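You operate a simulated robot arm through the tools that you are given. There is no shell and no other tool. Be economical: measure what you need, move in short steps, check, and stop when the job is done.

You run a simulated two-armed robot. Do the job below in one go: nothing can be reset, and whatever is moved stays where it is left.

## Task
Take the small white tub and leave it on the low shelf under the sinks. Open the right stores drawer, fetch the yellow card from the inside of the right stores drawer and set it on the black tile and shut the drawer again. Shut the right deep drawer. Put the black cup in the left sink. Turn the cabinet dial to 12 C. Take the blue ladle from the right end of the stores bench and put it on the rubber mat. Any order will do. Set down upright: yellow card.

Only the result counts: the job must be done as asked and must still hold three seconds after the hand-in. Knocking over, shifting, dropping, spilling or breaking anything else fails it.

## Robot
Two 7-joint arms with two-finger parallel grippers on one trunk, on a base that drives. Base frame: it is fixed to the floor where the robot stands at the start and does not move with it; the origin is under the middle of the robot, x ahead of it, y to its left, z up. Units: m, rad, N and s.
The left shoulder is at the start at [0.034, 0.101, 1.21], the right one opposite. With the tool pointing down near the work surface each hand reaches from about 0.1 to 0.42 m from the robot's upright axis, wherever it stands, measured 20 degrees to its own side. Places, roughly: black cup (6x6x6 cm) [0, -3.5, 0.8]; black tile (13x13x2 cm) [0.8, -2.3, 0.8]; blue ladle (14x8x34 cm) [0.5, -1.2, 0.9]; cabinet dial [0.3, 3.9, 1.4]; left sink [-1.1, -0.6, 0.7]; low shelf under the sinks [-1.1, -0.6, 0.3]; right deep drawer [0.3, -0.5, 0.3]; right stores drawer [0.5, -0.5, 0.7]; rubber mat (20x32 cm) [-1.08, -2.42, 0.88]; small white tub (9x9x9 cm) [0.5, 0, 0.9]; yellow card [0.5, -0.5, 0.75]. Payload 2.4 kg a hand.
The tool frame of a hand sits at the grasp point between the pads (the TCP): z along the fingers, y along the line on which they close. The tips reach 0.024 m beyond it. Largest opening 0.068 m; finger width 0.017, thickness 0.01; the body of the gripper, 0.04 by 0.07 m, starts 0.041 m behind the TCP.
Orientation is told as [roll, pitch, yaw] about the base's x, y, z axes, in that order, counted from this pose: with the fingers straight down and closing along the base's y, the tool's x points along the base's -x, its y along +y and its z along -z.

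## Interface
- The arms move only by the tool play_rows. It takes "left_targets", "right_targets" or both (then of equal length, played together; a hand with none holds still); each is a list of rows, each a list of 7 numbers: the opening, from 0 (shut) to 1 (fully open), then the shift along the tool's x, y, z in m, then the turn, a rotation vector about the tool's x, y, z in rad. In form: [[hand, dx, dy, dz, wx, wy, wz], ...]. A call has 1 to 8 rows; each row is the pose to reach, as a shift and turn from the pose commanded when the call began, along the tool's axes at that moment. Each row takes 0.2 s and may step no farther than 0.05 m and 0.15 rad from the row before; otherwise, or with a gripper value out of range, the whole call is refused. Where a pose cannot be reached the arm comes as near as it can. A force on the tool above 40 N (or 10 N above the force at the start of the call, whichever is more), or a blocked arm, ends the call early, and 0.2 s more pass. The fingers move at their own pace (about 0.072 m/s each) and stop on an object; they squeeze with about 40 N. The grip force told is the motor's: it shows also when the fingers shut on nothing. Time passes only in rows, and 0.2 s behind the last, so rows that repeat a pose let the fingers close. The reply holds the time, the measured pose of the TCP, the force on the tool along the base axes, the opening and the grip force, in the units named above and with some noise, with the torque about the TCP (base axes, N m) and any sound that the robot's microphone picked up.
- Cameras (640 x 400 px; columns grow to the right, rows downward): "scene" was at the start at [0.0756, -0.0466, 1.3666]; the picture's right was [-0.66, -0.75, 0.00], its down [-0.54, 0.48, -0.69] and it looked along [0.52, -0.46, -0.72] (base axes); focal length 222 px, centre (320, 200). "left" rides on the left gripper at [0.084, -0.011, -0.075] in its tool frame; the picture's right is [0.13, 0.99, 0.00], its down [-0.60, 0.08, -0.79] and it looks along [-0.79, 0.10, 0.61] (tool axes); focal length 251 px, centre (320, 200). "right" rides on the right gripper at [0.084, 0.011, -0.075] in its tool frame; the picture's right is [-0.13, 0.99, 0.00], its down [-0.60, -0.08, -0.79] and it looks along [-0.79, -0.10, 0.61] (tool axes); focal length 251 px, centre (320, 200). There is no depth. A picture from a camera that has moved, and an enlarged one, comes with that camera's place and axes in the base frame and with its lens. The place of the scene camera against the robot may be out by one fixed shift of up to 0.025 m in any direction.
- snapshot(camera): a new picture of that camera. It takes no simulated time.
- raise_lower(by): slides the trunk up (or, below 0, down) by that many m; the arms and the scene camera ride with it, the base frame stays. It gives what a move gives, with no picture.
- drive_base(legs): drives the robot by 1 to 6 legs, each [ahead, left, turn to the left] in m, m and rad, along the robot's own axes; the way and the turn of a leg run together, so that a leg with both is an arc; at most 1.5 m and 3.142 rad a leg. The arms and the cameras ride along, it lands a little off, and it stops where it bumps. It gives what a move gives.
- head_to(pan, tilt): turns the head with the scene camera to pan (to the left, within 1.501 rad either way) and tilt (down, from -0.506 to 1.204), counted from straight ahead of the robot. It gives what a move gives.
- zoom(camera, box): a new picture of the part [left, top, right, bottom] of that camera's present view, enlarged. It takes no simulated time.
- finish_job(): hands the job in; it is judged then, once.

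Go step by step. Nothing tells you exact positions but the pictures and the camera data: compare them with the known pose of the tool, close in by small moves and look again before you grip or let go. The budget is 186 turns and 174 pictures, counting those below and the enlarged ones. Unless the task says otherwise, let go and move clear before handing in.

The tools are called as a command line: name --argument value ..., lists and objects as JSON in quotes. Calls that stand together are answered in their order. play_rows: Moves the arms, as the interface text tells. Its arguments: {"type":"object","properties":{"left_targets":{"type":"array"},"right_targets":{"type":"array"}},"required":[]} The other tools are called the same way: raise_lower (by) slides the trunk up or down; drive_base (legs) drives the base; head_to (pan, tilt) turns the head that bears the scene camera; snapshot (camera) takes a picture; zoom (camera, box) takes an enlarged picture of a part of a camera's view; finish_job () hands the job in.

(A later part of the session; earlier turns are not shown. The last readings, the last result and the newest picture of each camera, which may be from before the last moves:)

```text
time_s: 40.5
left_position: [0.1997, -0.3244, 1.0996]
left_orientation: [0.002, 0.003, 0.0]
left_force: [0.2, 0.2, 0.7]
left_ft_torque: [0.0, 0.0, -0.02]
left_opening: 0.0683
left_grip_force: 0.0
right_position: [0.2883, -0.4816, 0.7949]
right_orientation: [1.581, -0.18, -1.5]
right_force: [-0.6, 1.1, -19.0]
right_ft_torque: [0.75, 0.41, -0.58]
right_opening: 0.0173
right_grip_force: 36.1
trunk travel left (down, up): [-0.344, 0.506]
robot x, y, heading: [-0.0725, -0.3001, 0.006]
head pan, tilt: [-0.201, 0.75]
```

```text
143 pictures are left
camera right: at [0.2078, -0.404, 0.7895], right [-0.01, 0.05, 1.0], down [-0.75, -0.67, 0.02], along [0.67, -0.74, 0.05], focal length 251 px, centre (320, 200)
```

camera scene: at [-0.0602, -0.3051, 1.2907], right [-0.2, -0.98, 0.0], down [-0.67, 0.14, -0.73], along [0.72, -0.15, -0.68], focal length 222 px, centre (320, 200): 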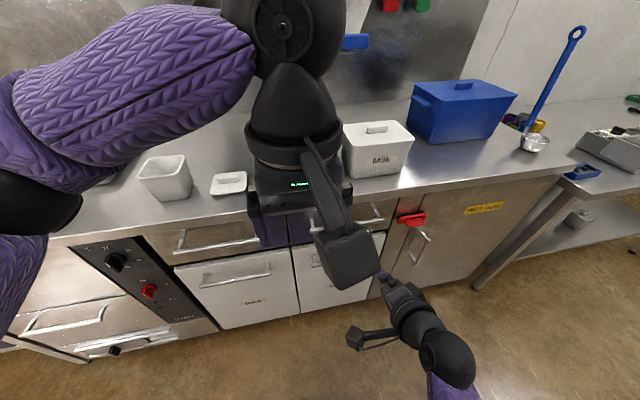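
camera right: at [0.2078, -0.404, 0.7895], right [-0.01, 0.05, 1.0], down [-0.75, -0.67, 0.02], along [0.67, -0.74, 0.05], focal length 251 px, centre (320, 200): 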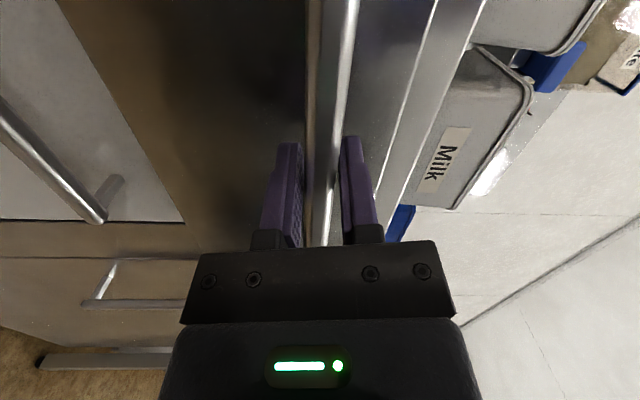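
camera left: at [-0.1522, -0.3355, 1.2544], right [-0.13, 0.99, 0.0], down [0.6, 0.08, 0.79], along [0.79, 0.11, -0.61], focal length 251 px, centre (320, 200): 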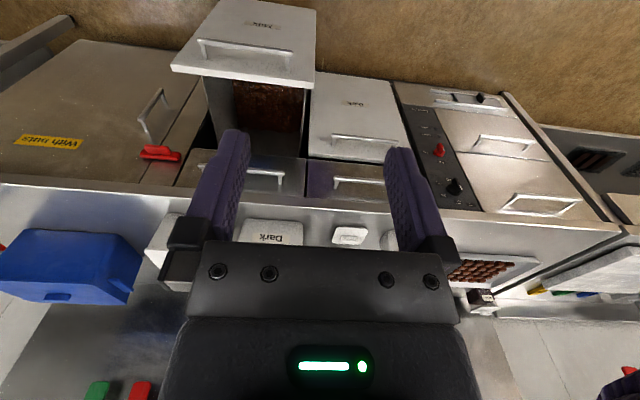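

It opens smoothly. Pull further.

drive_base --legs '[[-0.2, 0, 0]]'

snapshot --camera "scene"

snapshot --camera "left"

```text
time_s: 42.1
left_position: [-0.0054, -0.3252, 1.0996]
left_orientation: [0.0, 0.002, 0.004]
left_force: [0.5, -0.6, 0.2]
left_ft_torque: [0.02, 0.0, 0.02]
left_opening: 0.068
left_grip_force: 0.1
right_position: [0.0831, -0.4811, 0.7962]
right_orientation: [1.581, -0.182, -1.496]
right_force: [0.8, -8.6, -9.2]
right_ft_torque: [0.65, 0.36, -0.51]
right_opening: 0.0171
right_grip_force: 35.4
trunk travel left (down, up): [-0.344, 0.506]
robot x, y, heading: [-0.2853, -0.2944, 0.003]
head pan, tilt: [-0.201, 0.75]
```

```text
142 pictures are left
camera scene: at [-0.1714, -0.3063, 1.2906], right [-0.2, -0.98, 0.0], down [-0.67, 0.14, -0.73], along [0.72, -0.14, -0.68], focal length 222 px, centre (320, 200)
```

scene: 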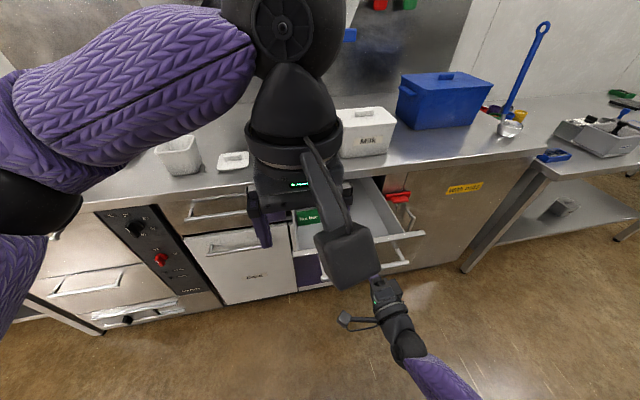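

```text
141 pictures are left
camera left: at [-0.0895, -0.3367, 1.1741], right [-0.13, 0.99, 0.0], down [0.6, 0.08, 0.79], along [0.79, 0.11, -0.61], focal length 251 px, centre (320, 200)
```

left: 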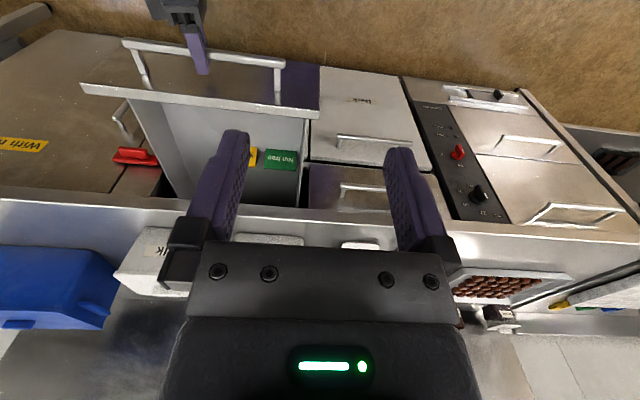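

The drawer holds cards, a yellow and a green one. I'll release the handle, back off and look.

play_rows --right_targets '[[0.6, 0, 0, 0, 0, 0, 0], [0.6, 0, 0, 0, 0, 0, 0], [0.6, 0, 0, -0.03, 0, 0, 0], [0.6, 0, 0, -0.06, 0, 0, 0]]'

play_rows --right_targets '[[0.6, -0.05, 0, 0, 0, 0, 0], [0.6, -0.1, 0, 0, 0, 0, 0], [0.6, -0.15, 0, 0, 0, 0, 0], [0.6, -0.2, 0, 0, 0, 0, 0]]'

snapshot --camera "scene"

zoom --camera "left" --box '[80, 80, 400, 280]'

```text
time_s: 43.1
left_position: [-0.0056, -0.3232, 1.1]
left_orientation: [0.001, 0.001, 0.004]
left_force: [-0.1, 0.6, -0.5]
left_ft_torque: [-0.01, -0.01, 0.04]
left_opening: 0.0679
left_grip_force: 0.0
right_position: [0.0231, -0.4856, 0.7944]
right_orientation: [1.584, -0.18, -1.497]
right_force: [0.4, -0.3, 0.5]
right_ft_torque: [0.0, -0.02, 0.0]
right_opening: 0.0409
right_grip_force: 0.0
trunk travel left (down, up): [-0.344, 0.506]
robot x, y, heading: [-0.2828, -0.2912, 0.0]
head pan, tilt: [-0.201, 0.75]
```

```text
time_s: 44.1
left_position: [-0.0054, -0.3243, 1.0995]
left_orientation: [0.0, 0.0, 0.005]
left_force: [-0.4, 0.3, 0.5]
left_ft_torque: [0.0, -0.02, 0.0]
left_opening: 0.0679
left_grip_force: 0.1
right_position: [0.0373, -0.6784, 0.8319]
right_orientation: [1.583, -0.18, -1.497]
right_force: [-0.7, -0.2, -0.1]
right_ft_torque: [-0.02, 0.01, 0.02]
right_opening: 0.0409
right_grip_force: 0.1
trunk travel left (down, up): [-0.344, 0.506]
robot x, y, heading: [-0.2844, -0.2931, 0.002]
head pan, tilt: [-0.201, 0.75]
```

```text
140 pictures are left
camera scene: at [-0.172, -0.3051, 1.2907], right [-0.2, -0.98, 0.0], down [-0.67, 0.13, -0.73], along [0.72, -0.14, -0.68], focal length 222 px, centre (320, 200)
```

scene: 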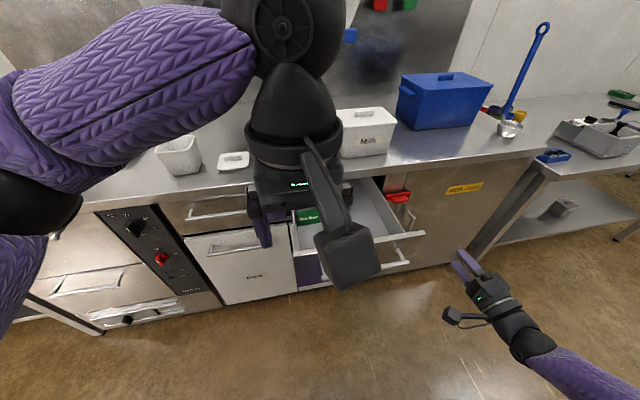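

```text
2.00 times, centred on (240, 180) of left
camera zoom: at [-0.0901, -0.3356, 1.1743], right [-0.13, 0.99, 0.0], down [0.6, 0.08, 0.79], along [0.79, 0.11, -0.61], focal length 503 px, centre (480, 240)
```

zoom: 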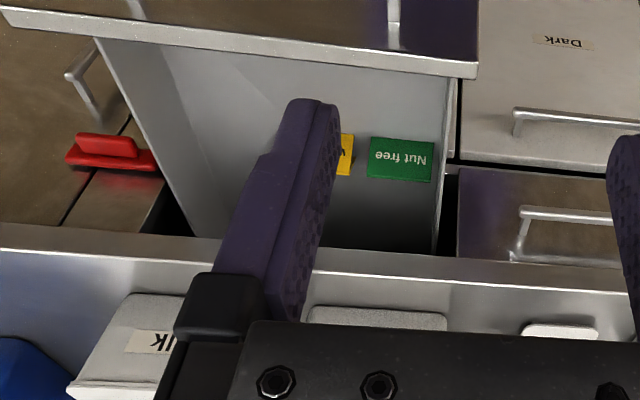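

I can see the yellow card partly hidden behind a finger, around (0.33, -0.45). I'll shift the left hand to see it between the fingers.

play_rows --left_targets '[[1, 0, -0.04, 0, 0, 0, 0], [1, 0, -0.08, 0, 0, 0, 0], [1, 0, -0.12, 0, 0, 0, 0]]'

snapshot --camera "left"

zoom --camera "left" --box '[240, 80, 400, 180]'

```text
time_s: 44.9
left_position: [-0.0071, -0.4406, 1.1004]
left_orientation: [-0.001, 0.0, 0.003]
left_force: [0.7, -0.4, -0.3]
left_ft_torque: [0.0, 0.03, -0.04]
left_opening: 0.0682
left_grip_force: 0.0
right_position: [0.0365, -0.6779, 0.832]
right_orientation: [1.582, -0.182, -1.496]
right_force: [1.0, -0.7, -0.1]
right_ft_torque: [-0.02, 0.0, 0.01]
right_opening: 0.0408
right_grip_force: 0.0
trunk travel left (down, up): [-0.344, 0.506]
robot x, y, heading: [-0.2814, -0.2942, -0.003]
head pan, tilt: [-0.201, 0.75]
```

```text
138 pictures are left
camera left: at [-0.091, -0.4523, 1.1759], right [-0.13, 0.99, 0.0], down [0.6, 0.08, 0.79], along [0.79, 0.11, -0.61], focal length 251 px, centre (320, 200)
```

left: 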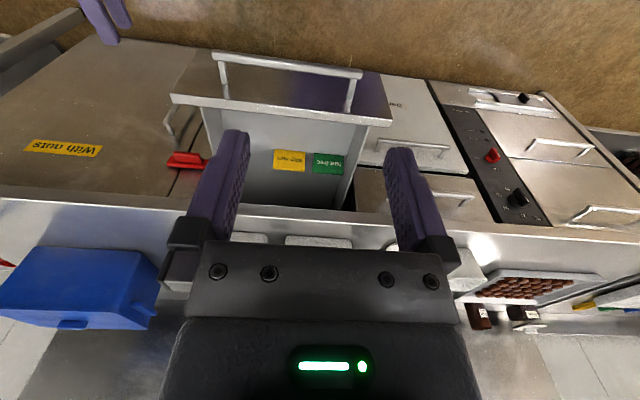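

```text
4.00 times, centred on (320, 130) of left
camera zoom: at [-0.091, -0.4523, 1.1759], right [-0.13, 0.99, 0.0], down [0.6, 0.08, 0.79], along [0.79, 0.11, -0.61], focal length 1006 px, centre (320, 480)
```

zoom: 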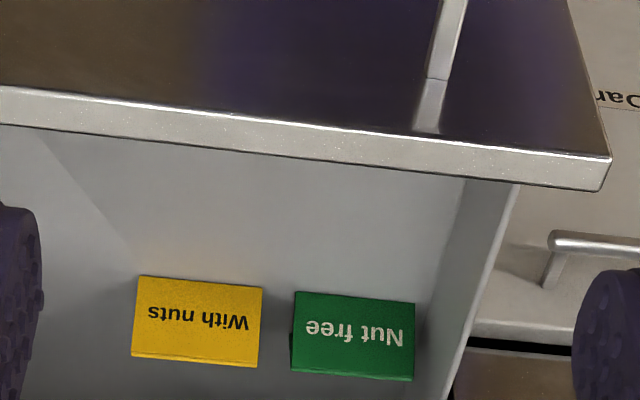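

The yellow "With nuts" card stands upright at about (0.325, -0.467), partly under the bench overhang. I'll regrip the handle and pull the drawer out another 9 cm.

play_rows --right_targets '[[0.6, 0.05, 0, 0, 0, 0, 0], [0.6, 0.1, 0, 0, 0, 0, 0], [0.6, 0.15, 0, 0, 0, 0, 0], [0.6, 0.2, 0, 0, 0, 0, 0]]'

play_rows --right_targets '[[0.6, 0, 0, 0.03, 0, 0, 0], [0.6, 0, 0, 0.06, 0, 0, 0], [0, 0, 0, 0.06, 0, 0, 0], [0, 0, 0, 0.06, 0, 0, 0], [0, 0, 0, 0.06, 0, 0, 0]]'

drive_base --legs '[[-0.09, 0, 0]]'

snapshot --camera "left"

```text
time_s: 45.9
left_position: [-0.0068, -0.4398, 1.1]
left_orientation: [0.0, -0.001, 0.004]
left_force: [0.9, 0.3, -0.2]
left_ft_torque: [0.0, -0.02, 0.01]
left_opening: 0.0682
left_grip_force: 0.0
right_position: [0.0228, -0.4848, 0.7963]
right_orientation: [1.583, -0.182, -1.495]
right_force: [0.0, -0.7, 0.4]
right_ft_torque: [0.01, 0.0, 0.03]
right_opening: 0.0408
right_grip_force: 0.1
trunk travel left (down, up): [-0.344, 0.506]
robot x, y, heading: [-0.2815, -0.2964, 0.006]
head pan, tilt: [-0.201, 0.75]
```

```text
time_s: 47.1
left_position: [-0.0053, -0.4407, 1.1014]
left_orientation: [0.0, 0.002, 0.004]
left_force: [0.7, 0.6, -0.2]
left_ft_torque: [-0.04, 0.03, 0.0]
left_opening: 0.0681
left_grip_force: 0.1
right_position: [0.0825, -0.4824, 0.7949]
right_orientation: [1.578, -0.181, -1.493]
right_force: [-2.1, 1.9, -18.7]
right_ft_torque: [0.67, 0.26, -0.28]
right_opening: 0.017
right_grip_force: 35.7
trunk travel left (down, up): [-0.344, 0.506]
robot x, y, heading: [-0.2824, -0.2919, -0.001]
head pan, tilt: [-0.201, 0.75]
```

```text
time_s: 48.2
left_position: [-0.0957, -0.4398, 1.101]
left_orientation: [0.0, 0.002, 0.002]
left_force: [-0.3, 0.9, 0.0]
left_ft_torque: [0.04, -0.02, 0.04]
left_opening: 0.0679
left_grip_force: 0.1
right_position: [-0.0085, -0.4826, 0.7951]
right_orientation: [1.575, -0.182, -1.496]
right_force: [-1.2, 11.0, -32.0]
right_ft_torque: [0.74, 0.21, 0.54]
right_opening: 0.017
right_grip_force: 35.8
trunk travel left (down, up): [-0.344, 0.506]
robot x, y, heading: [-0.372, -0.2971, -0.001]
head pan, tilt: [-0.201, 0.75]
```

```text
136 pictures are left
camera left: at [-0.1802, -0.4519, 1.1755], right [-0.13, 0.99, 0.0], down [0.61, 0.08, 0.79], along [0.79, 0.1, -0.61], focal length 251 px, centre (320, 200)
```

left: 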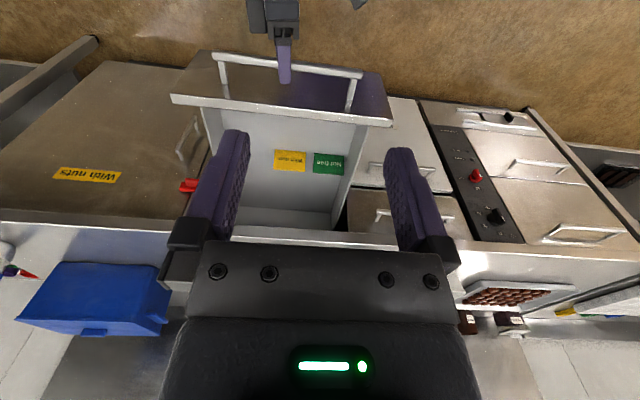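

Card now clear of the overhang. Release the handle with the right hand and swing it aside; then yaw the left hand 90° so it closes along x.

play_rows --right_targets '[[0.6, 0, 0, 0, 0, 0, 0], [0.6, 0, 0, 0, 0, 0, 0], [0.6, 0, 0, -0.03, 0, 0, 0], [0.6, 0, 0, -0.06, 0, 0, 0], [0.6, -0.05, 0, -0.06, 0, 0, 0], [0.6, -0.1, 0, -0.06, 0, 0, 0], [0.6, -0.15, 0, -0.06, 0, 0, 0], [0.6, -0.2, 0, -0.06, 0, 0, 0]]'

play_rows --left_targets '[[1, 0, 0, 0, 0, 0, 0.15], [1, 0, 0, 0, 0, 0, 0.3], [1, 0, 0, 0, 0, 0, 0.45], [1, 0, 0, 0, 0, 0, 0.6], [1, 0, 0, 0, 0, 0, 0.75], [1, 0, 0, 0, 0, 0, 0.9], [1, 0, 0, 0, 0, 0, 1.05], [1, 0, 0, 0, 0, 0, 1.2]]'

play_rows --left_targets '[[1, 0, 0, 0, 0, 0, 0.13], [1, 0, 0, 0, 0, 0, 0.25], [1, 0, 0, 0, 0, 0, 0.37]]'

drive_base --legs '[[0, -0.2, 0]]'

snapshot --camera "left"

snapshot --camera "scene"

```text
time_s: 50.0
left_position: [-0.0978, -0.4404, 1.1007]
left_orientation: [0.001, 0.0, 0.001]
left_force: [1.1, 1.0, -0.8]
left_ft_torque: [0.0, 0.03, 0.02]
left_opening: 0.0678
left_grip_force: 0.0
right_position: [-0.0549, -0.6841, 0.8303]
right_orientation: [1.578, -0.179, -1.497]
right_force: [-0.5, 0.4, 0.0]
right_ft_torque: [-0.04, 0.01, -0.01]
right_opening: 0.0409
right_grip_force: 0.1
trunk travel left (down, up): [-0.344, 0.506]
robot x, y, heading: [-0.3708, -0.2965, -0.001]
head pan, tilt: [-0.201, 0.75]
```

```text
time_s: 51.8
left_position: [-0.0972, -0.4394, 1.1001]
left_orientation: [0.0, 0.0, -1.2]
left_force: [-0.3, 0.2, -0.9]
left_ft_torque: [-0.03, 0.01, 0.0]
left_opening: 0.0682
left_grip_force: 0.1
right_position: [-0.0544, -0.6834, 0.8296]
right_orientation: [1.578, -0.182, -1.494]
right_force: [0.4, -0.2, 0.4]
right_ft_torque: [-0.01, -0.01, 0.0]
right_opening: 0.0407
right_grip_force: 0.1
trunk travel left (down, up): [-0.344, 0.506]
robot x, y, heading: [-0.3718, -0.2922, -0.001]
head pan, tilt: [-0.201, 0.75]
```

```text
time_s: 52.6
left_position: [-0.0986, -0.4414, 1.1]
left_orientation: [-0.003, -0.008, -1.53]
left_force: [-0.9, -1.5, -2.3]
left_ft_torque: [-0.06, -0.11, 0.15]
left_opening: 0.0677
left_grip_force: 0.0
right_position: [-0.0553, -0.6838, 0.8294]
right_orientation: [1.578, -0.181, -1.495]
right_force: [0.4, 0.1, 0.2]
right_ft_torque: [0.04, 0.03, 0.0]
right_opening: 0.0409
right_grip_force: 0.1
trunk travel left (down, up): [-0.344, 0.506]
robot x, y, heading: [-0.3724, -0.2931, 0.002]
head pan, tilt: [-0.201, 0.75]
stopped in row 3 (left hand): the force on the tool passed its limit at 72 N (the readings are from after the stop); the commanded pose is now the measured one
```

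```text
time_s: 54.2
left_position: [-0.0977, -0.645, 1.1003]
left_orientation: [0.0, -0.007, -1.532]
left_force: [-1.1, -4.7, -3.1]
left_ft_torque: [0.08, -0.15, 0.16]
left_opening: 0.0681
left_grip_force: 0.1
right_position: [-0.0551, -0.8849, 0.8298]
right_orientation: [1.576, -0.179, -1.498]
right_force: [-0.5, -0.4, -0.4]
right_ft_torque: [-0.01, 0.01, 0.04]
right_opening: 0.0406
right_grip_force: 0.0
trunk travel left (down, up): [-0.344, 0.506]
robot x, y, heading: [-0.3714, -0.4959, 0.003]
head pan, tilt: [-0.201, 0.75]
```

```text
135 pictures are left
camera left: at [-0.1125, -0.561, 1.1748], right [0.99, 0.17, 0.0], down [0.1, -0.59, 0.8], along [0.13, -0.79, -0.6], focal length 251 px, centre (320, 200)
```

left: 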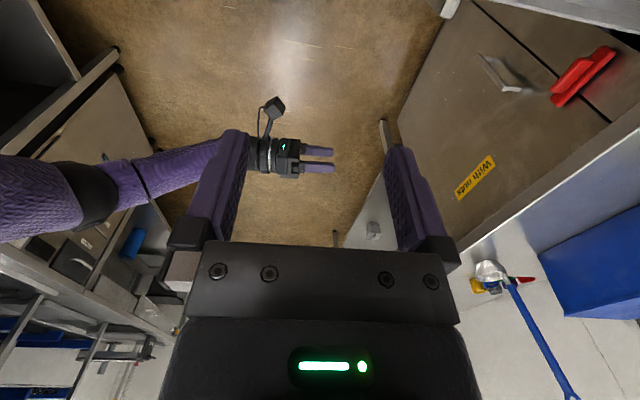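

```text
134 pictures are left
camera scene: at [-0.2629, -0.5079, 1.2907], right [-0.2, -0.98, 0.0], down [-0.67, 0.14, -0.73], along [0.72, -0.15, -0.68], focal length 222 px, centre (320, 200)
```

scene: 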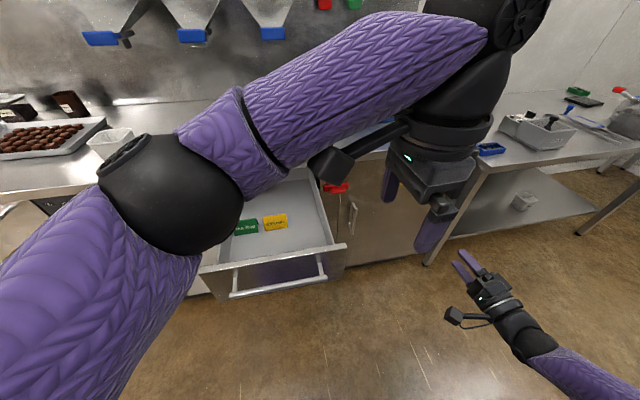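

The left hand is yawed; now bring it back to the left over the card's y.

play_rows --left_targets '[[1, 0.05, 0, 0, 0, 0, 0], [1, 0.1, 0, 0, 0, 0, 0], [1, 0.15, 0, 0, 0, 0, 0], [1, 0.18, 0, 0, 0, 0, 0]]'

drive_base --legs '[[0.2, 0, 0]]'

snapshot --camera "left"

snapshot --camera "scene"

```text
time_s: 55.2
left_position: [-0.1078, -0.4646, 1.1001]
left_orientation: [-0.003, -0.009, -1.53]
left_force: [-0.2, -0.1, -0.4]
left_ft_torque: [-0.03, -0.02, 0.01]
left_opening: 0.0679
left_grip_force: 0.1
right_position: [-0.0554, -0.885, 0.8295]
right_orientation: [1.578, -0.182, -1.498]
right_force: [-0.5, -0.2, -0.6]
right_ft_torque: [-0.01, 0.01, 0.01]
right_opening: 0.0409
right_grip_force: 0.1
trunk travel left (down, up): [-0.344, 0.506]
robot x, y, heading: [-0.3698, -0.4959, -0.002]
head pan, tilt: [-0.201, 0.75]
```

```text
time_s: 56.8
left_position: [0.091, -0.4613, 1.1011]
left_orientation: [-0.004, -0.008, -1.521]
left_force: [-0.1, -0.4, 0.6]
left_ft_torque: [0.01, 0.0, -0.01]
left_opening: 0.0679
left_grip_force: 0.0
right_position: [0.1466, -0.8815, 0.8305]
right_orientation: [1.577, -0.18, -1.487]
right_force: [-0.5, -0.1, -0.1]
right_ft_torque: [0.01, -0.03, 0.01]
right_opening: 0.0405
right_grip_force: 0.1
trunk travel left (down, up): [-0.344, 0.506]
robot x, y, heading: [-0.1736, -0.4945, 0.01]
head pan, tilt: [-0.201, 0.75]
```

```text
133 pictures are left
camera left: at [0.0755, -0.3778, 1.1743], right [0.98, 0.18, 0.0], down [0.11, -0.59, 0.8], along [0.14, -0.79, -0.6], focal length 251 px, centre (320, 200)
```

left: 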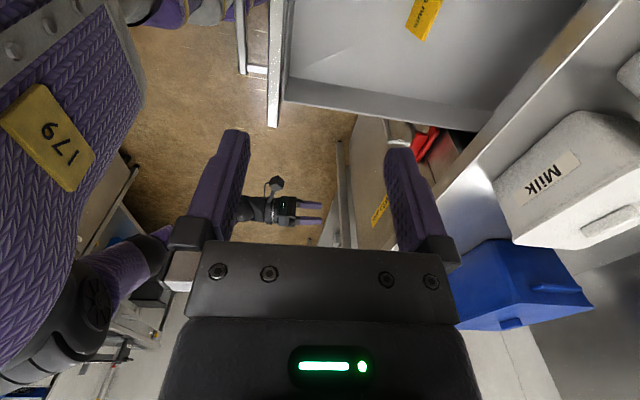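

```text
132 pictures are left
camera scene: at [-0.0646, -0.5055, 1.2907], right [-0.19, -0.98, 0.0], down [-0.67, 0.13, -0.73], along [0.72, -0.14, -0.68], focal length 222 px, centre (320, 200)
```

scene: 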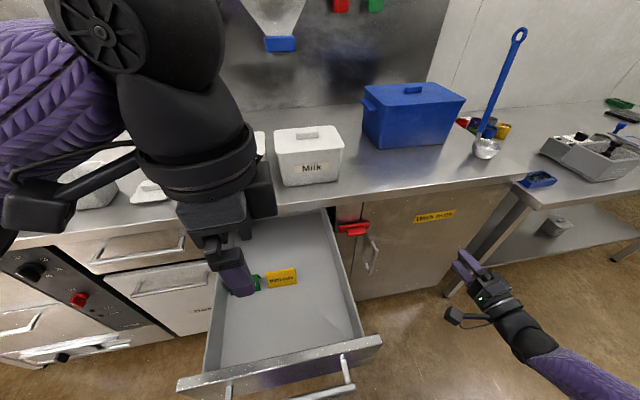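

The card is at about (0.237, -0.468). Move the left hand over it and partway down.

play_rows --left_targets '[[1, -0.001, 0.05, 0, 0, 0, 0], [1, -0.003, 0.1, 0, 0, 0, 0], [1, -0.006, 0.146, 0, 0, 0, 0], [1, -0.006, 0.146, 0.05, 0, 0, 0], [1, -0.006, 0.146, 0.1, 0, 0, 0], [1, -0.006, 0.146, 0.15, 0, 0, 0], [1, -0.006, 0.146, 0.2, 0, 0, 0]]'

snapshot --camera "left"

snapshot --camera "scene"

```text
time_s: 57.2
left_position: [0.124, -0.4636, 1.1002]
left_orientation: [-0.005, -0.022, -1.501]
left_force: [0.6, -9.4, -7.2]
left_ft_torque: [-0.18, -0.08, 0.08]
left_opening: 0.068
left_grip_force: 0.0
right_position: [0.1455, -0.8811, 0.8295]
right_orientation: [1.577, -0.18, -1.487]
right_force: [0.2, 0.8, 0.5]
right_ft_torque: [0.0, 0.02, 0.01]
right_opening: 0.0406
right_grip_force: 0.1
trunk travel left (down, up): [-0.344, 0.506]
robot x, y, heading: [-0.1723, -0.4985, 0.012]
head pan, tilt: [-0.201, 0.75]
stopped in row 1 (left hand): the force on the tool passed its limit at 97 N (the readings are from after the stop); the commanded pose is now the measured one
```

```text
131 pictures are left
camera left: at [0.1069, -0.3793, 1.1737], right [0.98, 0.2, -0.01], down [0.12, -0.58, 0.81], along [0.15, -0.79, -0.59], focal length 251 px, centre (320, 200)
```

left: 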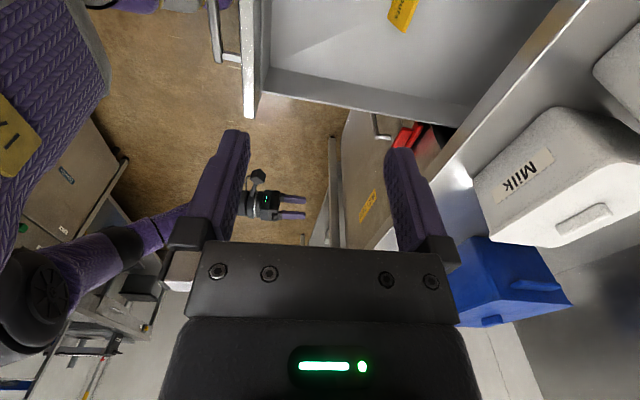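

```text
130 pictures are left
camera scene: at [-0.0653, -0.5055, 1.2908], right [-0.19, -0.98, 0.0], down [-0.67, 0.13, -0.73], along [0.72, -0.14, -0.68], focal length 222 px, centre (320, 200)
```

scene: 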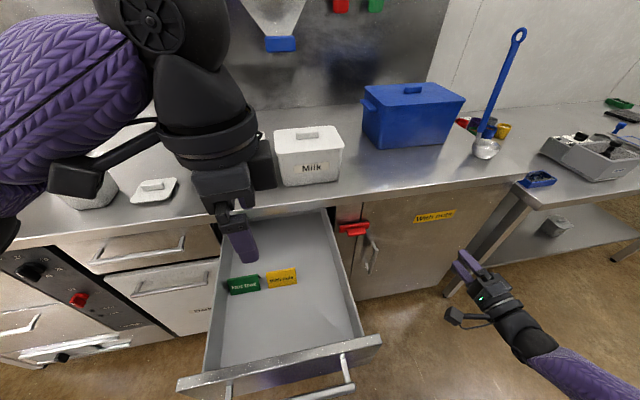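

The hand's camera bracket seems to press on its own forearm at this yaw. I'll turn the hand the other way round (camera to the right).

play_rows --left_targets '[[1, 0, 0, 0, 0, 0, -0.15], [1, 0, 0, 0, 0, 0, -0.3], [1, 0, 0, 0, 0, 0, -0.45], [1, 0, 0, 0, 0, 0, -0.6], [1, 0, 0, 0, 0, 0, -0.75], [1, 0, 0, 0, 0, 0, -0.9], [1, 0, 0, 0, 0, 0, -1.05], [1, 0, 0, 0, 0, 0, -1.2]]'

play_rows --left_targets '[[1, 0, 0, 0, 0, 0, -0.15], [1, 0, 0, 0, 0, 0, -0.3], [1, 0, 0, 0, 0, 0, -0.45], [1, 0, 0, 0, 0, 0, -0.6], [1, 0, 0, 0, 0, 0, -0.75], [1, 0, 0, 0, 0, 0, -0.9], [1, 0, 0, 0, 0, 0, -1.05], [1, 0, 0, 0, 0, 0, -1.2]]'

play_rows --left_targets '[[1, 0, 0, 0, 0, 0, -0.15], [1, 0, 0, 0, 0, 0, -0.3], [1, 0, 0, 0, 0, 0, -0.45], [1, 0, 0, 0, 0, 0, -0.6], [1, 0, 0, 0, 0, 0, -0.67]]'

snapshot --camera "left"

snapshot --camera "scene"

```text
time_s: 59.0
left_position: [0.1243, -0.4635, 1.1]
left_orientation: [-0.023, -0.002, -0.3]
left_force: [0.6, -0.4, -0.2]
left_ft_torque: [-0.03, 0.01, -0.01]
left_opening: 0.0681
left_grip_force: 0.0
right_position: [0.1466, -0.8817, 0.8292]
right_orientation: [1.577, -0.181, -1.487]
right_force: [-0.6, 0.9, 0.3]
right_ft_torque: [0.02, -0.01, -0.04]
right_opening: 0.0409
right_grip_force: 0.1
trunk travel left (down, up): [-0.344, 0.506]
robot x, y, heading: [-0.1765, -0.4996, 0.007]
head pan, tilt: [-0.201, 0.75]
```

```text
time_s: 60.8
left_position: [0.1236, -0.4649, 1.1008]
left_orientation: [-0.01, 0.02, 0.897]
left_force: [-0.7, 0.3, 0.6]
left_ft_torque: [-0.03, -0.01, -0.01]
left_opening: 0.0679
left_grip_force: 0.0
right_position: [0.1469, -0.8811, 0.8295]
right_orientation: [1.577, -0.18, -1.488]
right_force: [0.3, -0.2, -0.4]
right_ft_torque: [0.0, -0.01, -0.01]
right_opening: 0.0407
right_grip_force: 0.0
trunk travel left (down, up): [-0.344, 0.506]
robot x, y, heading: [-0.176, -0.4938, 0.008]
head pan, tilt: [-0.201, 0.75]
```

```text
time_s: 62.0
left_position: [0.1229, -0.4647, 1.1011]
left_orientation: [0.004, 0.022, 1.569]
left_force: [-0.5, 0.5, 0.1]
left_ft_torque: [-0.01, 0.0, 0.0]
left_opening: 0.0681
left_grip_force: 0.0
right_position: [0.1465, -0.8821, 0.83]
right_orientation: [1.577, -0.181, -1.487]
right_force: [-0.1, -0.9, -0.2]
right_ft_torque: [0.0, 0.02, 0.02]
right_opening: 0.0409
right_grip_force: 0.0
trunk travel left (down, up): [-0.344, 0.506]
robot x, y, heading: [-0.1739, -0.4969, 0.005]
head pan, tilt: [-0.201, 0.75]
```

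```text
129 pictures are left
camera left: at [0.1339, -0.5468, 1.1772], right [-0.99, -0.13, 0.01], down [-0.07, 0.62, 0.78], along [-0.1, 0.77, -0.63], focal length 251 px, centre (320, 200)
```

left: 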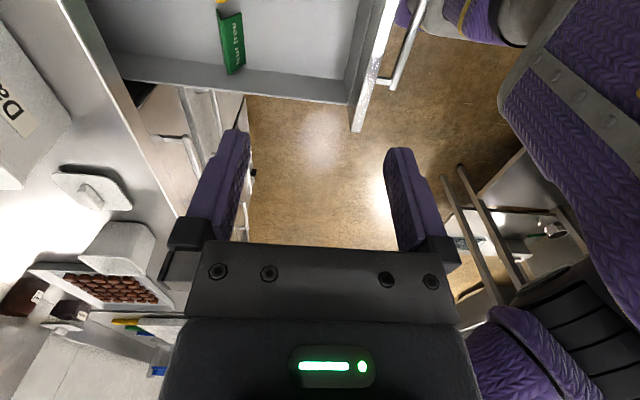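

```text
128 pictures are left
camera scene: at [-0.0649, -0.5054, 1.2908], right [-0.19, -0.98, 0.0], down [-0.67, 0.13, -0.73], along [0.72, -0.14, -0.68], focal length 222 px, centre (320, 200)
```

scene: 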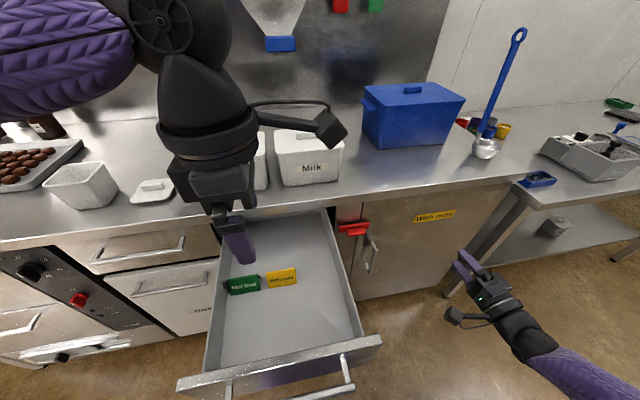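

Free motion now. Move over the card and descend partway.

play_rows --left_targets '[[1, 0, -0.05, 0, 0, 0, 0], [1, 0, -0.1, 0, 0, 0, 0], [1, 0.003, -0.114, 0.04, 0, 0, 0], [1, 0.003, -0.114, 0.09, 0, 0, 0], [1, 0.003, -0.114, 0.14, 0, 0, 0], [1, 0.003, -0.114, 0.19, 0, 0, 0], [1, 0.003, -0.114, 0.23, 0, 0, 0]]'

snapshot --camera "left"

snapshot --camera "scene"

```text
time_s: 63.6
left_position: [0.2372, -0.4713, 0.8749]
left_orientation: [0.003, 0.022, 1.568]
left_force: [0.2, 0.0, -0.2]
left_ft_torque: [-0.01, 0.0, 0.0]
left_opening: 0.068
left_grip_force: 0.1
right_position: [0.1473, -0.8817, 0.8291]
right_orientation: [1.578, -0.182, -1.487]
right_force: [-0.1, -0.5, -0.6]
right_ft_torque: [0.03, 0.0, 0.0]
right_opening: 0.0409
right_grip_force: 0.1
trunk travel left (down, up): [-0.344, 0.506]
robot x, y, heading: [-0.1762, -0.5, 0.011]
head pan, tilt: [-0.201, 0.75]
```

```text
127 pictures are left
camera left: at [0.2477, -0.5541, 0.9508], right [-0.99, -0.13, 0.01], down [-0.07, 0.62, 0.78], along [-0.1, 0.77, -0.63], focal length 251 px, centre (320, 200)
```

left: 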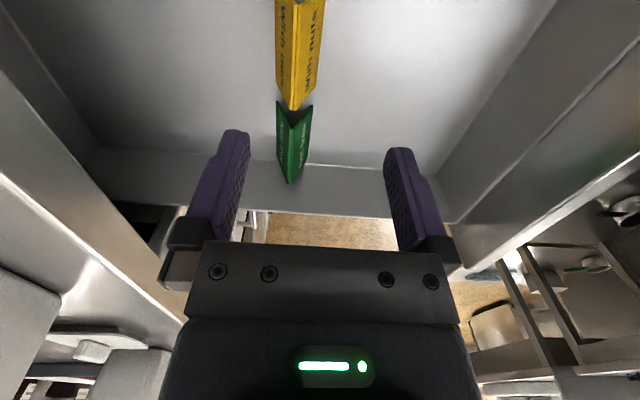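

```text
126 pictures are left
camera scene: at [-0.0648, -0.5056, 1.2907], right [-0.19, -0.98, 0.0], down [-0.67, 0.13, -0.73], along [0.72, -0.14, -0.68], focal length 222 px, centre (320, 200)
```

scene: 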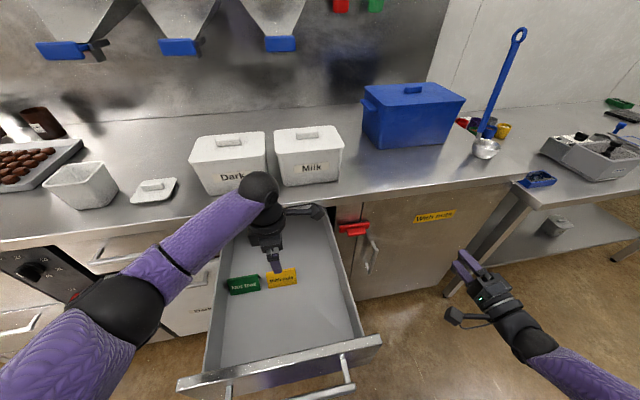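

The card is a tent with its ridge at x≈0.253. I'll shift 16 mm forward and descend further.

play_rows --left_targets '[[1, 0, -0.016, 0, 0, 0, 0], [1, 0, -0.016, 0.04, 0, 0, 0], [1, 0, -0.016, 0.07, 0, 0, 0]]'

snapshot --camera "left"

zoom --camera "scene" --box '[200, 200, 360, 300]'

```text
time_s: 64.4
left_position: [0.2517, -0.4746, 0.8008]
left_orientation: [0.006, 0.02, 1.568]
left_force: [0.2, -0.3, 0.8]
left_ft_torque: [0.02, 0.01, 0.0]
left_opening: 0.068
left_grip_force: 0.1
right_position: [0.1463, -0.8817, 0.8292]
right_orientation: [1.578, -0.18, -1.487]
right_force: [-0.3, 0.3, -0.2]
right_ft_torque: [-0.05, -0.01, -0.01]
right_opening: 0.0408
right_grip_force: 0.0
trunk travel left (down, up): [-0.344, 0.506]
robot x, y, heading: [-0.1746, -0.4992, 0.012]
head pan, tilt: [-0.201, 0.75]
```

```text
125 pictures are left
camera left: at [0.2618, -0.5563, 0.8773], right [-0.99, -0.12, 0.01], down [-0.07, 0.62, 0.78], along [-0.1, 0.77, -0.63], focal length 251 px, centre (320, 200)
```

left: 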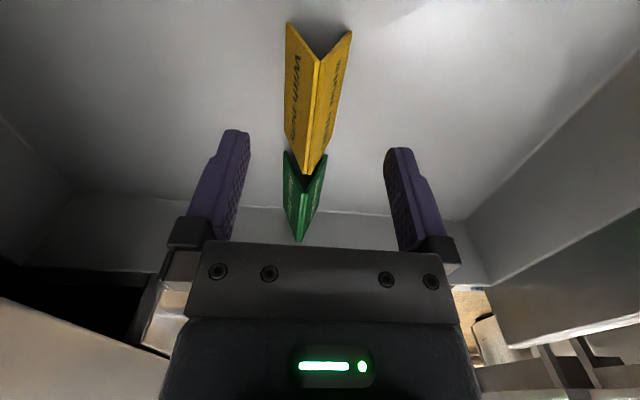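

```text
4.00 times, centred on (280, 250) of scene
camera zoom: at [-0.0649, -0.5056, 1.2907], right [-0.19, -0.98, 0.0], down [-0.67, 0.13, -0.73], along [0.72, -0.14, -0.68], focal length 888 px, centre (480, 0)
```

zoom: 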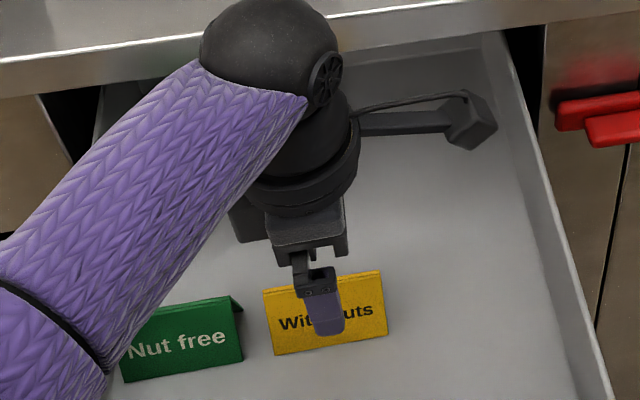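

Ridge at (0.2556, -0.469, 0.753), floor ≈0.707. Descend to straddle the card.

play_rows --left_targets '[[1, -0.006, -0.004, 0.02, 0, 0, 0], [1, -0.006, -0.004, 0.04, 0, 0, 0], [1, -0.006, -0.004, 0.06, 0, 0, 0]]'

snapshot --camera "left"

zoom --camera "scene" --box '[200, 200, 360, 300]'

```text
time_s: 65.2
left_position: [0.2509, -0.4659, 0.7411]
left_orientation: [0.004, 0.023, 1.564]
left_force: [0.1, 0.2, 0.6]
left_ft_torque: [0.0, 0.01, -0.04]
left_opening: 0.0681
left_grip_force: 0.0
left hand out of reach, approached as far as the arm can: row 3
right_position: [0.1466, -0.8814, 0.8291]
right_orientation: [1.578, -0.181, -1.487]
right_force: [0.0, 0.5, -0.1]
right_ft_torque: [0.01, -0.01, -0.01]
right_opening: 0.0409
right_grip_force: 0.0
trunk travel left (down, up): [-0.344, 0.506]
robot x, y, heading: [-0.1757, -0.4987, 0.009]
head pan, tilt: [-0.201, 0.75]
```

```text
123 pictures are left
camera left: at [0.2616, -0.5487, 0.8178], right [-0.99, -0.12, 0.01], down [-0.07, 0.62, 0.78], along [-0.1, 0.77, -0.63], focal length 251 px, centre (320, 200)
```

left: 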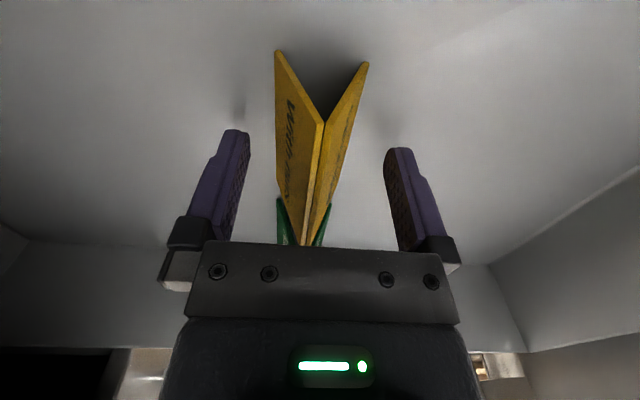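

```text
4.00 times, centred on (280, 250) of scene
camera zoom: at [-0.0649, -0.5052, 1.2907], right [-0.19, -0.98, 0.0], down [-0.67, 0.13, -0.73], along [0.72, -0.14, -0.68], focal length 888 px, centre (480, 0)
```

zoom: 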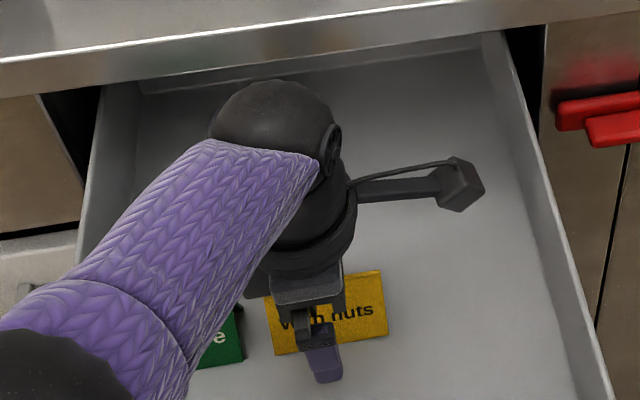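

The card lies between the fingers. Close and lift.

play_rows --left_targets '[[0.5, 0, 0, 0, 0, 0, 0], [0.2, 0, 0, 0, 0, 0, 0], [0, 0, 0, 0, 0, 0, 0], [0, 0, 0, 0, 0, 0, 0], [0, 0, 0, 0, 0, 0, 0]]'

snapshot --camera "left"

```text
time_s: 66.4
left_position: [0.2509, -0.466, 0.7412]
left_orientation: [0.002, 0.02, 1.567]
left_force: [0.3, -0.4, -0.7]
left_ft_torque: [0.05, 0.01, -0.03]
left_opening: 0.0297
left_grip_force: 40.0
right_position: [0.1469, -0.8806, 0.8297]
right_orientation: [1.578, -0.182, -1.487]
right_force: [-0.7, 0.3, 0.5]
right_ft_torque: [-0.02, -0.02, 0.0]
right_opening: 0.0407
right_grip_force: 0.1
trunk travel left (down, up): [-0.344, 0.506]
robot x, y, heading: [-0.1752, -0.498, 0.009]
head pan, tilt: [-0.201, 0.75]
```

```text
121 pictures are left
camera left: at [0.2618, -0.5488, 0.8179], right [-0.99, -0.13, 0.01], down [-0.07, 0.62, 0.78], along [-0.1, 0.77, -0.63], focal length 251 px, centre (320, 200)
```

left: 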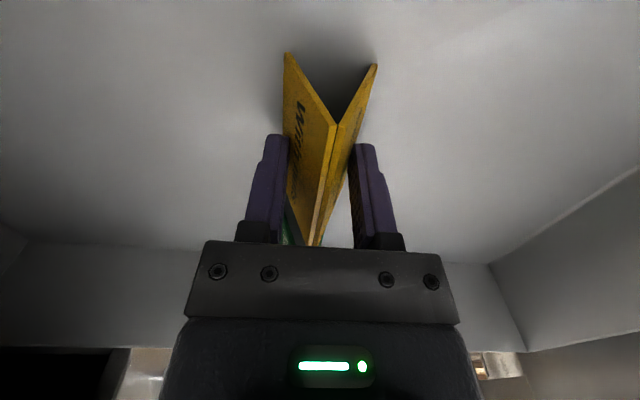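

Gripped at 3 cm. Lift.

play_rows --left_targets '[[0, 0, 0, -0.02, 0, 0, 0], [0, 0, 0, -0.05, 0, 0, 0], [0, 0, 0, -0.09, 0, 0, 0], [0, 0, 0, -0.13, 0, 0, 0], [0, 0, 0, -0.17, 0, 0, 0], [0, 0, 0, -0.21, 0, 0, 0]]'

snapshot --camera "left"

```text
time_s: 67.8
left_position: [0.2498, -0.461, 0.9523]
left_orientation: [0.005, 0.023, 1.569]
left_force: [-0.9, -0.6, 0.5]
left_ft_torque: [-0.03, -0.02, 0.01]
left_opening: 0.029
left_grip_force: 40.1
right_position: [0.1467, -0.8822, 0.8293]
right_orientation: [1.577, -0.182, -1.487]
right_force: [0.5, -1.1, 0.5]
right_ft_torque: [0.0, -0.03, -0.03]
right_opening: 0.041
right_grip_force: 0.0
trunk travel left (down, up): [-0.344, 0.506]
robot x, y, heading: [-0.1734, -0.4935, 0.007]
head pan, tilt: [-0.201, 0.75]
```

```text
120 pictures are left
camera left: at [0.2607, -0.5438, 1.0283], right [-0.99, -0.13, 0.01], down [-0.07, 0.62, 0.78], along [-0.1, 0.77, -0.62], focal length 251 px, centre (320, 200)
```

left: 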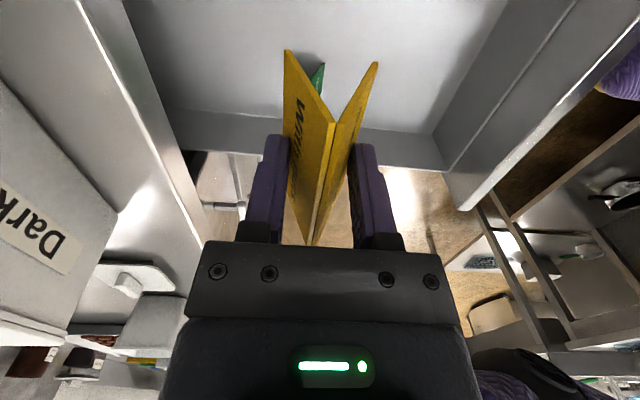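

Card held. Retract the left hand, back the base off and return to the handle with the right hand to shut the drawer.

play_rows --left_targets '[[0, 0, 0.04, -0.03, 0, 0, 0], [0, 0, 0.08, -0.06, 0, 0, 0], [0, 0, 0.12, -0.1, 0, 0, 0], [0, 0, 0.15, -0.12, 0, 0, 0]]'

drive_base --legs '[[-0.27, 0, 0], [0, 0.197, 0]]'

play_rows --right_targets '[[0.6, 0.05, 0, 0, 0, 0, 0], [0.6, 0.1, 0, 0, 0, 0, 0], [0.6, 0.15, 0, 0, 0, 0, 0], [0.6, 0.2, 0, 0, 0, 0, 0]]'

snapshot --camera "right"

snapshot --camera "left"

```text
refused: row 3 steps farther than a row can; nothing moved
```

```text
time_s: 70.8
left_position: [-0.0145, -0.2642, 0.9517]
left_orientation: [0.004, 0.021, 1.574]
left_force: [0.6, -0.5, -0.5]
left_ft_torque: [0.0, 0.05, 0.05]
left_opening: 0.028
left_grip_force: 39.9
right_position: [-0.1156, -0.6855, 0.8315]
right_orientation: [1.577, -0.183, -1.479]
right_force: [0.0, -0.2, -0.4]
right_ft_torque: [0.01, -0.02, 0.01]
right_opening: 0.0408
right_grip_force: 0.0
trunk travel left (down, up): [-0.344, 0.506]
robot x, y, heading: [-0.437, -0.305, 0.019]
head pan, tilt: [-0.201, 0.75]
```

```text
time_s: 71.8
left_position: [-0.0152, -0.2644, 0.9506]
left_orientation: [0.006, 0.022, 1.573]
left_force: [0.0, 0.6, -0.9]
left_ft_torque: [0.01, 0.0, 0.0]
left_opening: 0.0279
left_grip_force: 40.3
right_position: [-0.1359, -0.4915, 0.7943]
right_orientation: [1.579, -0.182, -1.48]
right_force: [-0.7, 0.3, 0.0]
right_ft_torque: [0.02, 0.04, 0.03]
right_opening: 0.0405
right_grip_force: 0.0
trunk travel left (down, up): [-0.344, 0.506]
robot x, y, heading: [-0.4374, -0.2975, 0.017]
head pan, tilt: [-0.201, 0.75]
```

```text
119 pictures are left
camera right: at [-0.2193, -0.4135, 0.7893], right [-0.01, 0.05, 1.0], down [-0.73, -0.68, 0.03], along [0.68, -0.73, 0.05], focal length 251 px, centre (320, 200)
```

right: 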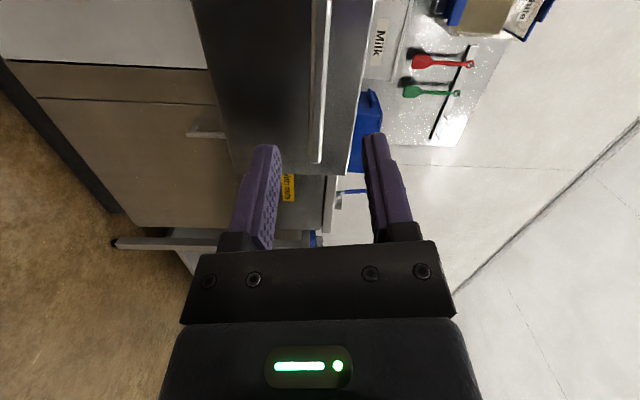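

```text
118 pictures are left
camera left: at [-0.0036, -0.3469, 1.028], right [-0.99, -0.13, 0.01], down [-0.08, 0.62, 0.78], along [-0.11, 0.77, -0.63], focal length 251 px, centre (320, 200)
```

left: 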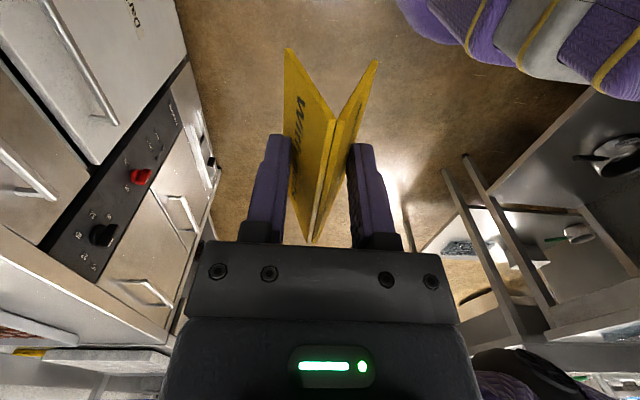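

Fingers straddle the bar's height. Drive in, grip (retracting the left hand meanwhile), then push the drawer shut.

drive_base --legs '[[0.131, 0, 0]]'

play_rows --right_targets '[[0, 0, 0, 0, 0, 0, 0], [0, 0, 0, 0, 0, 0, 0], [0, 0, 0, 0, 0, 0, 0], [0, 0, 0, 0, 0, 0, 0]]' --left_targets '[[0, 0, 0.03, -0.03, 0, 0, 0], [0, 0, 0.06, -0.06, 0, 0, 0], [0, 0, 0.09, -0.09, 0, 0, 0], [0, 0, 0.12, -0.12, 0, 0, 0]]'

snapshot --camera "right"

```text
time_s: 73.1
left_position: [0.117, -0.2642, 0.9516]
left_orientation: [0.007, 0.022, 1.573]
left_force: [-0.4, -0.2, -0.2]
left_ft_torque: [0.04, -0.04, 0.04]
left_opening: 0.0278
left_grip_force: 40.4
right_position: [-0.004, -0.4893, 0.7941]
right_orientation: [1.579, -0.182, -1.479]
right_force: [0.2, -0.6, -0.7]
right_ft_torque: [-0.02, -0.02, -0.01]
right_opening: 0.0408
right_grip_force: 0.1
trunk travel left (down, up): [-0.344, 0.506]
robot x, y, heading: [-0.3081, -0.3021, 0.017]
head pan, tilt: [-0.201, 0.75]
```

```text
time_s: 74.1
left_position: [-0.0039, -0.2583, 1.0728]
left_orientation: [0.006, 0.021, 1.574]
left_force: [-0.2, 0.3, -0.4]
left_ft_torque: [0.0, 0.02, 0.0]
left_opening: 0.0274
left_grip_force: 39.6
right_position: [-0.0049, -0.4896, 0.7947]
right_orientation: [1.579, -0.181, -1.481]
right_force: [-2.1, -0.4, 11.0]
right_ft_torque: [0.78, 0.24, -0.02]
right_opening: 0.0169
right_grip_force: 35.6
trunk travel left (down, up): [-0.344, 0.506]
robot x, y, heading: [-0.3058, -0.3011, 0.012]
head pan, tilt: [-0.201, 0.75]
```

```text
117 pictures are left
camera right: at [-0.0876, -0.4122, 0.7898], right [-0.01, 0.05, 1.0], down [-0.73, -0.68, 0.02], along [0.68, -0.73, 0.05], focal length 251 px, centre (320, 200)
```

right: 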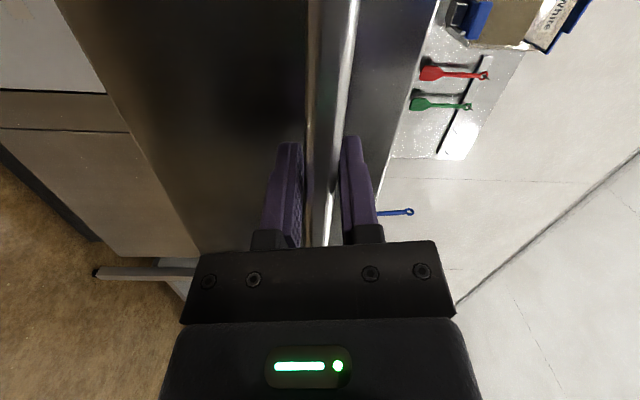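

Handle gripped; push the drawer in by driving.

drive_base --legs '[[0.32, 0, 0]]'

snapshot --camera "right"

```text
time_s: 76.3
left_position: [0.3297, -0.2517, 1.0744]
left_orientation: [0.004, 0.02, 1.581]
left_force: [0.4, -0.6, 0.0]
left_ft_torque: [0.01, -0.01, 0.0]
left_opening: 0.0268
left_grip_force: 39.7
right_position: [0.3284, -0.4819, 0.7951]
right_orientation: [1.583, -0.179, -1.474]
right_force: [0.8, -24.5, 24.8]
right_ft_torque: [0.74, 0.26, 0.05]
right_opening: 0.0171
right_grip_force: 36.2
trunk travel left (down, up): [-0.344, 0.506]
robot x, y, heading: [0.0273, -0.2922, 0.026]
head pan, tilt: [-0.201, 0.75]
```

```text
116 pictures are left
camera right: at [0.2463, -0.4057, 0.7897], right [-0.01, 0.05, 1.0], down [-0.73, -0.68, 0.02], along [0.68, -0.73, 0.05], focal length 251 px, centre (320, 200)
```

right: 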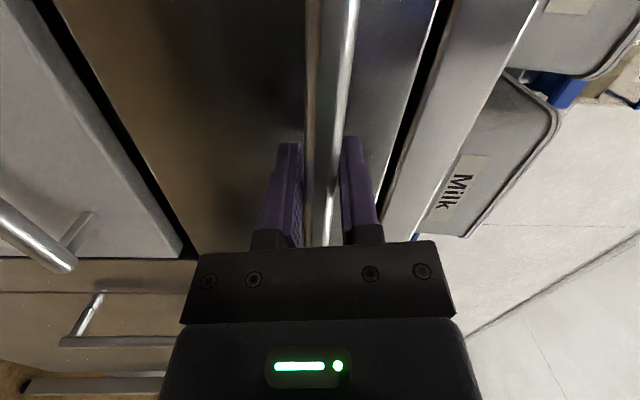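

play_rows --right_targets '[[0, 0, 0, 0.005, 0, 0, 0], [0, 0, 0, 0.01, 0, 0, 0], [0, 0, 0, 0.015, 0, 0, 0], [0, 0, 0, 0.02, 0, 0, 0]]'

```text
time_s: 77.5
left_position: [0.3262, -0.2504, 1.074]
left_orientation: [0.002, 0.022, 1.577]
left_force: [-0.9, -0.7, 0.4]
left_ft_torque: [-0.01, 0.0, 0.02]
left_opening: 0.0265
left_grip_force: 39.7
right_position: [0.3458, -0.4788, 0.7953]
right_orientation: [1.578, -0.182, -1.477]
right_force: [-18.3, -2.6, 10.7]
right_ft_torque: [0.69, 0.2, -0.58]
right_opening: 0.0169
right_grip_force: 35.5
trunk travel left (down, up): [-0.344, 0.506]
robot x, y, heading: [0.0252, -0.2912, 0.019]
head pan, tilt: [-0.201, 0.75]
stopped in row 4 (right hand): the force on the tool passed its limit at 48 N (the readings are from after the stop); the commanded pose is now the measured one
```

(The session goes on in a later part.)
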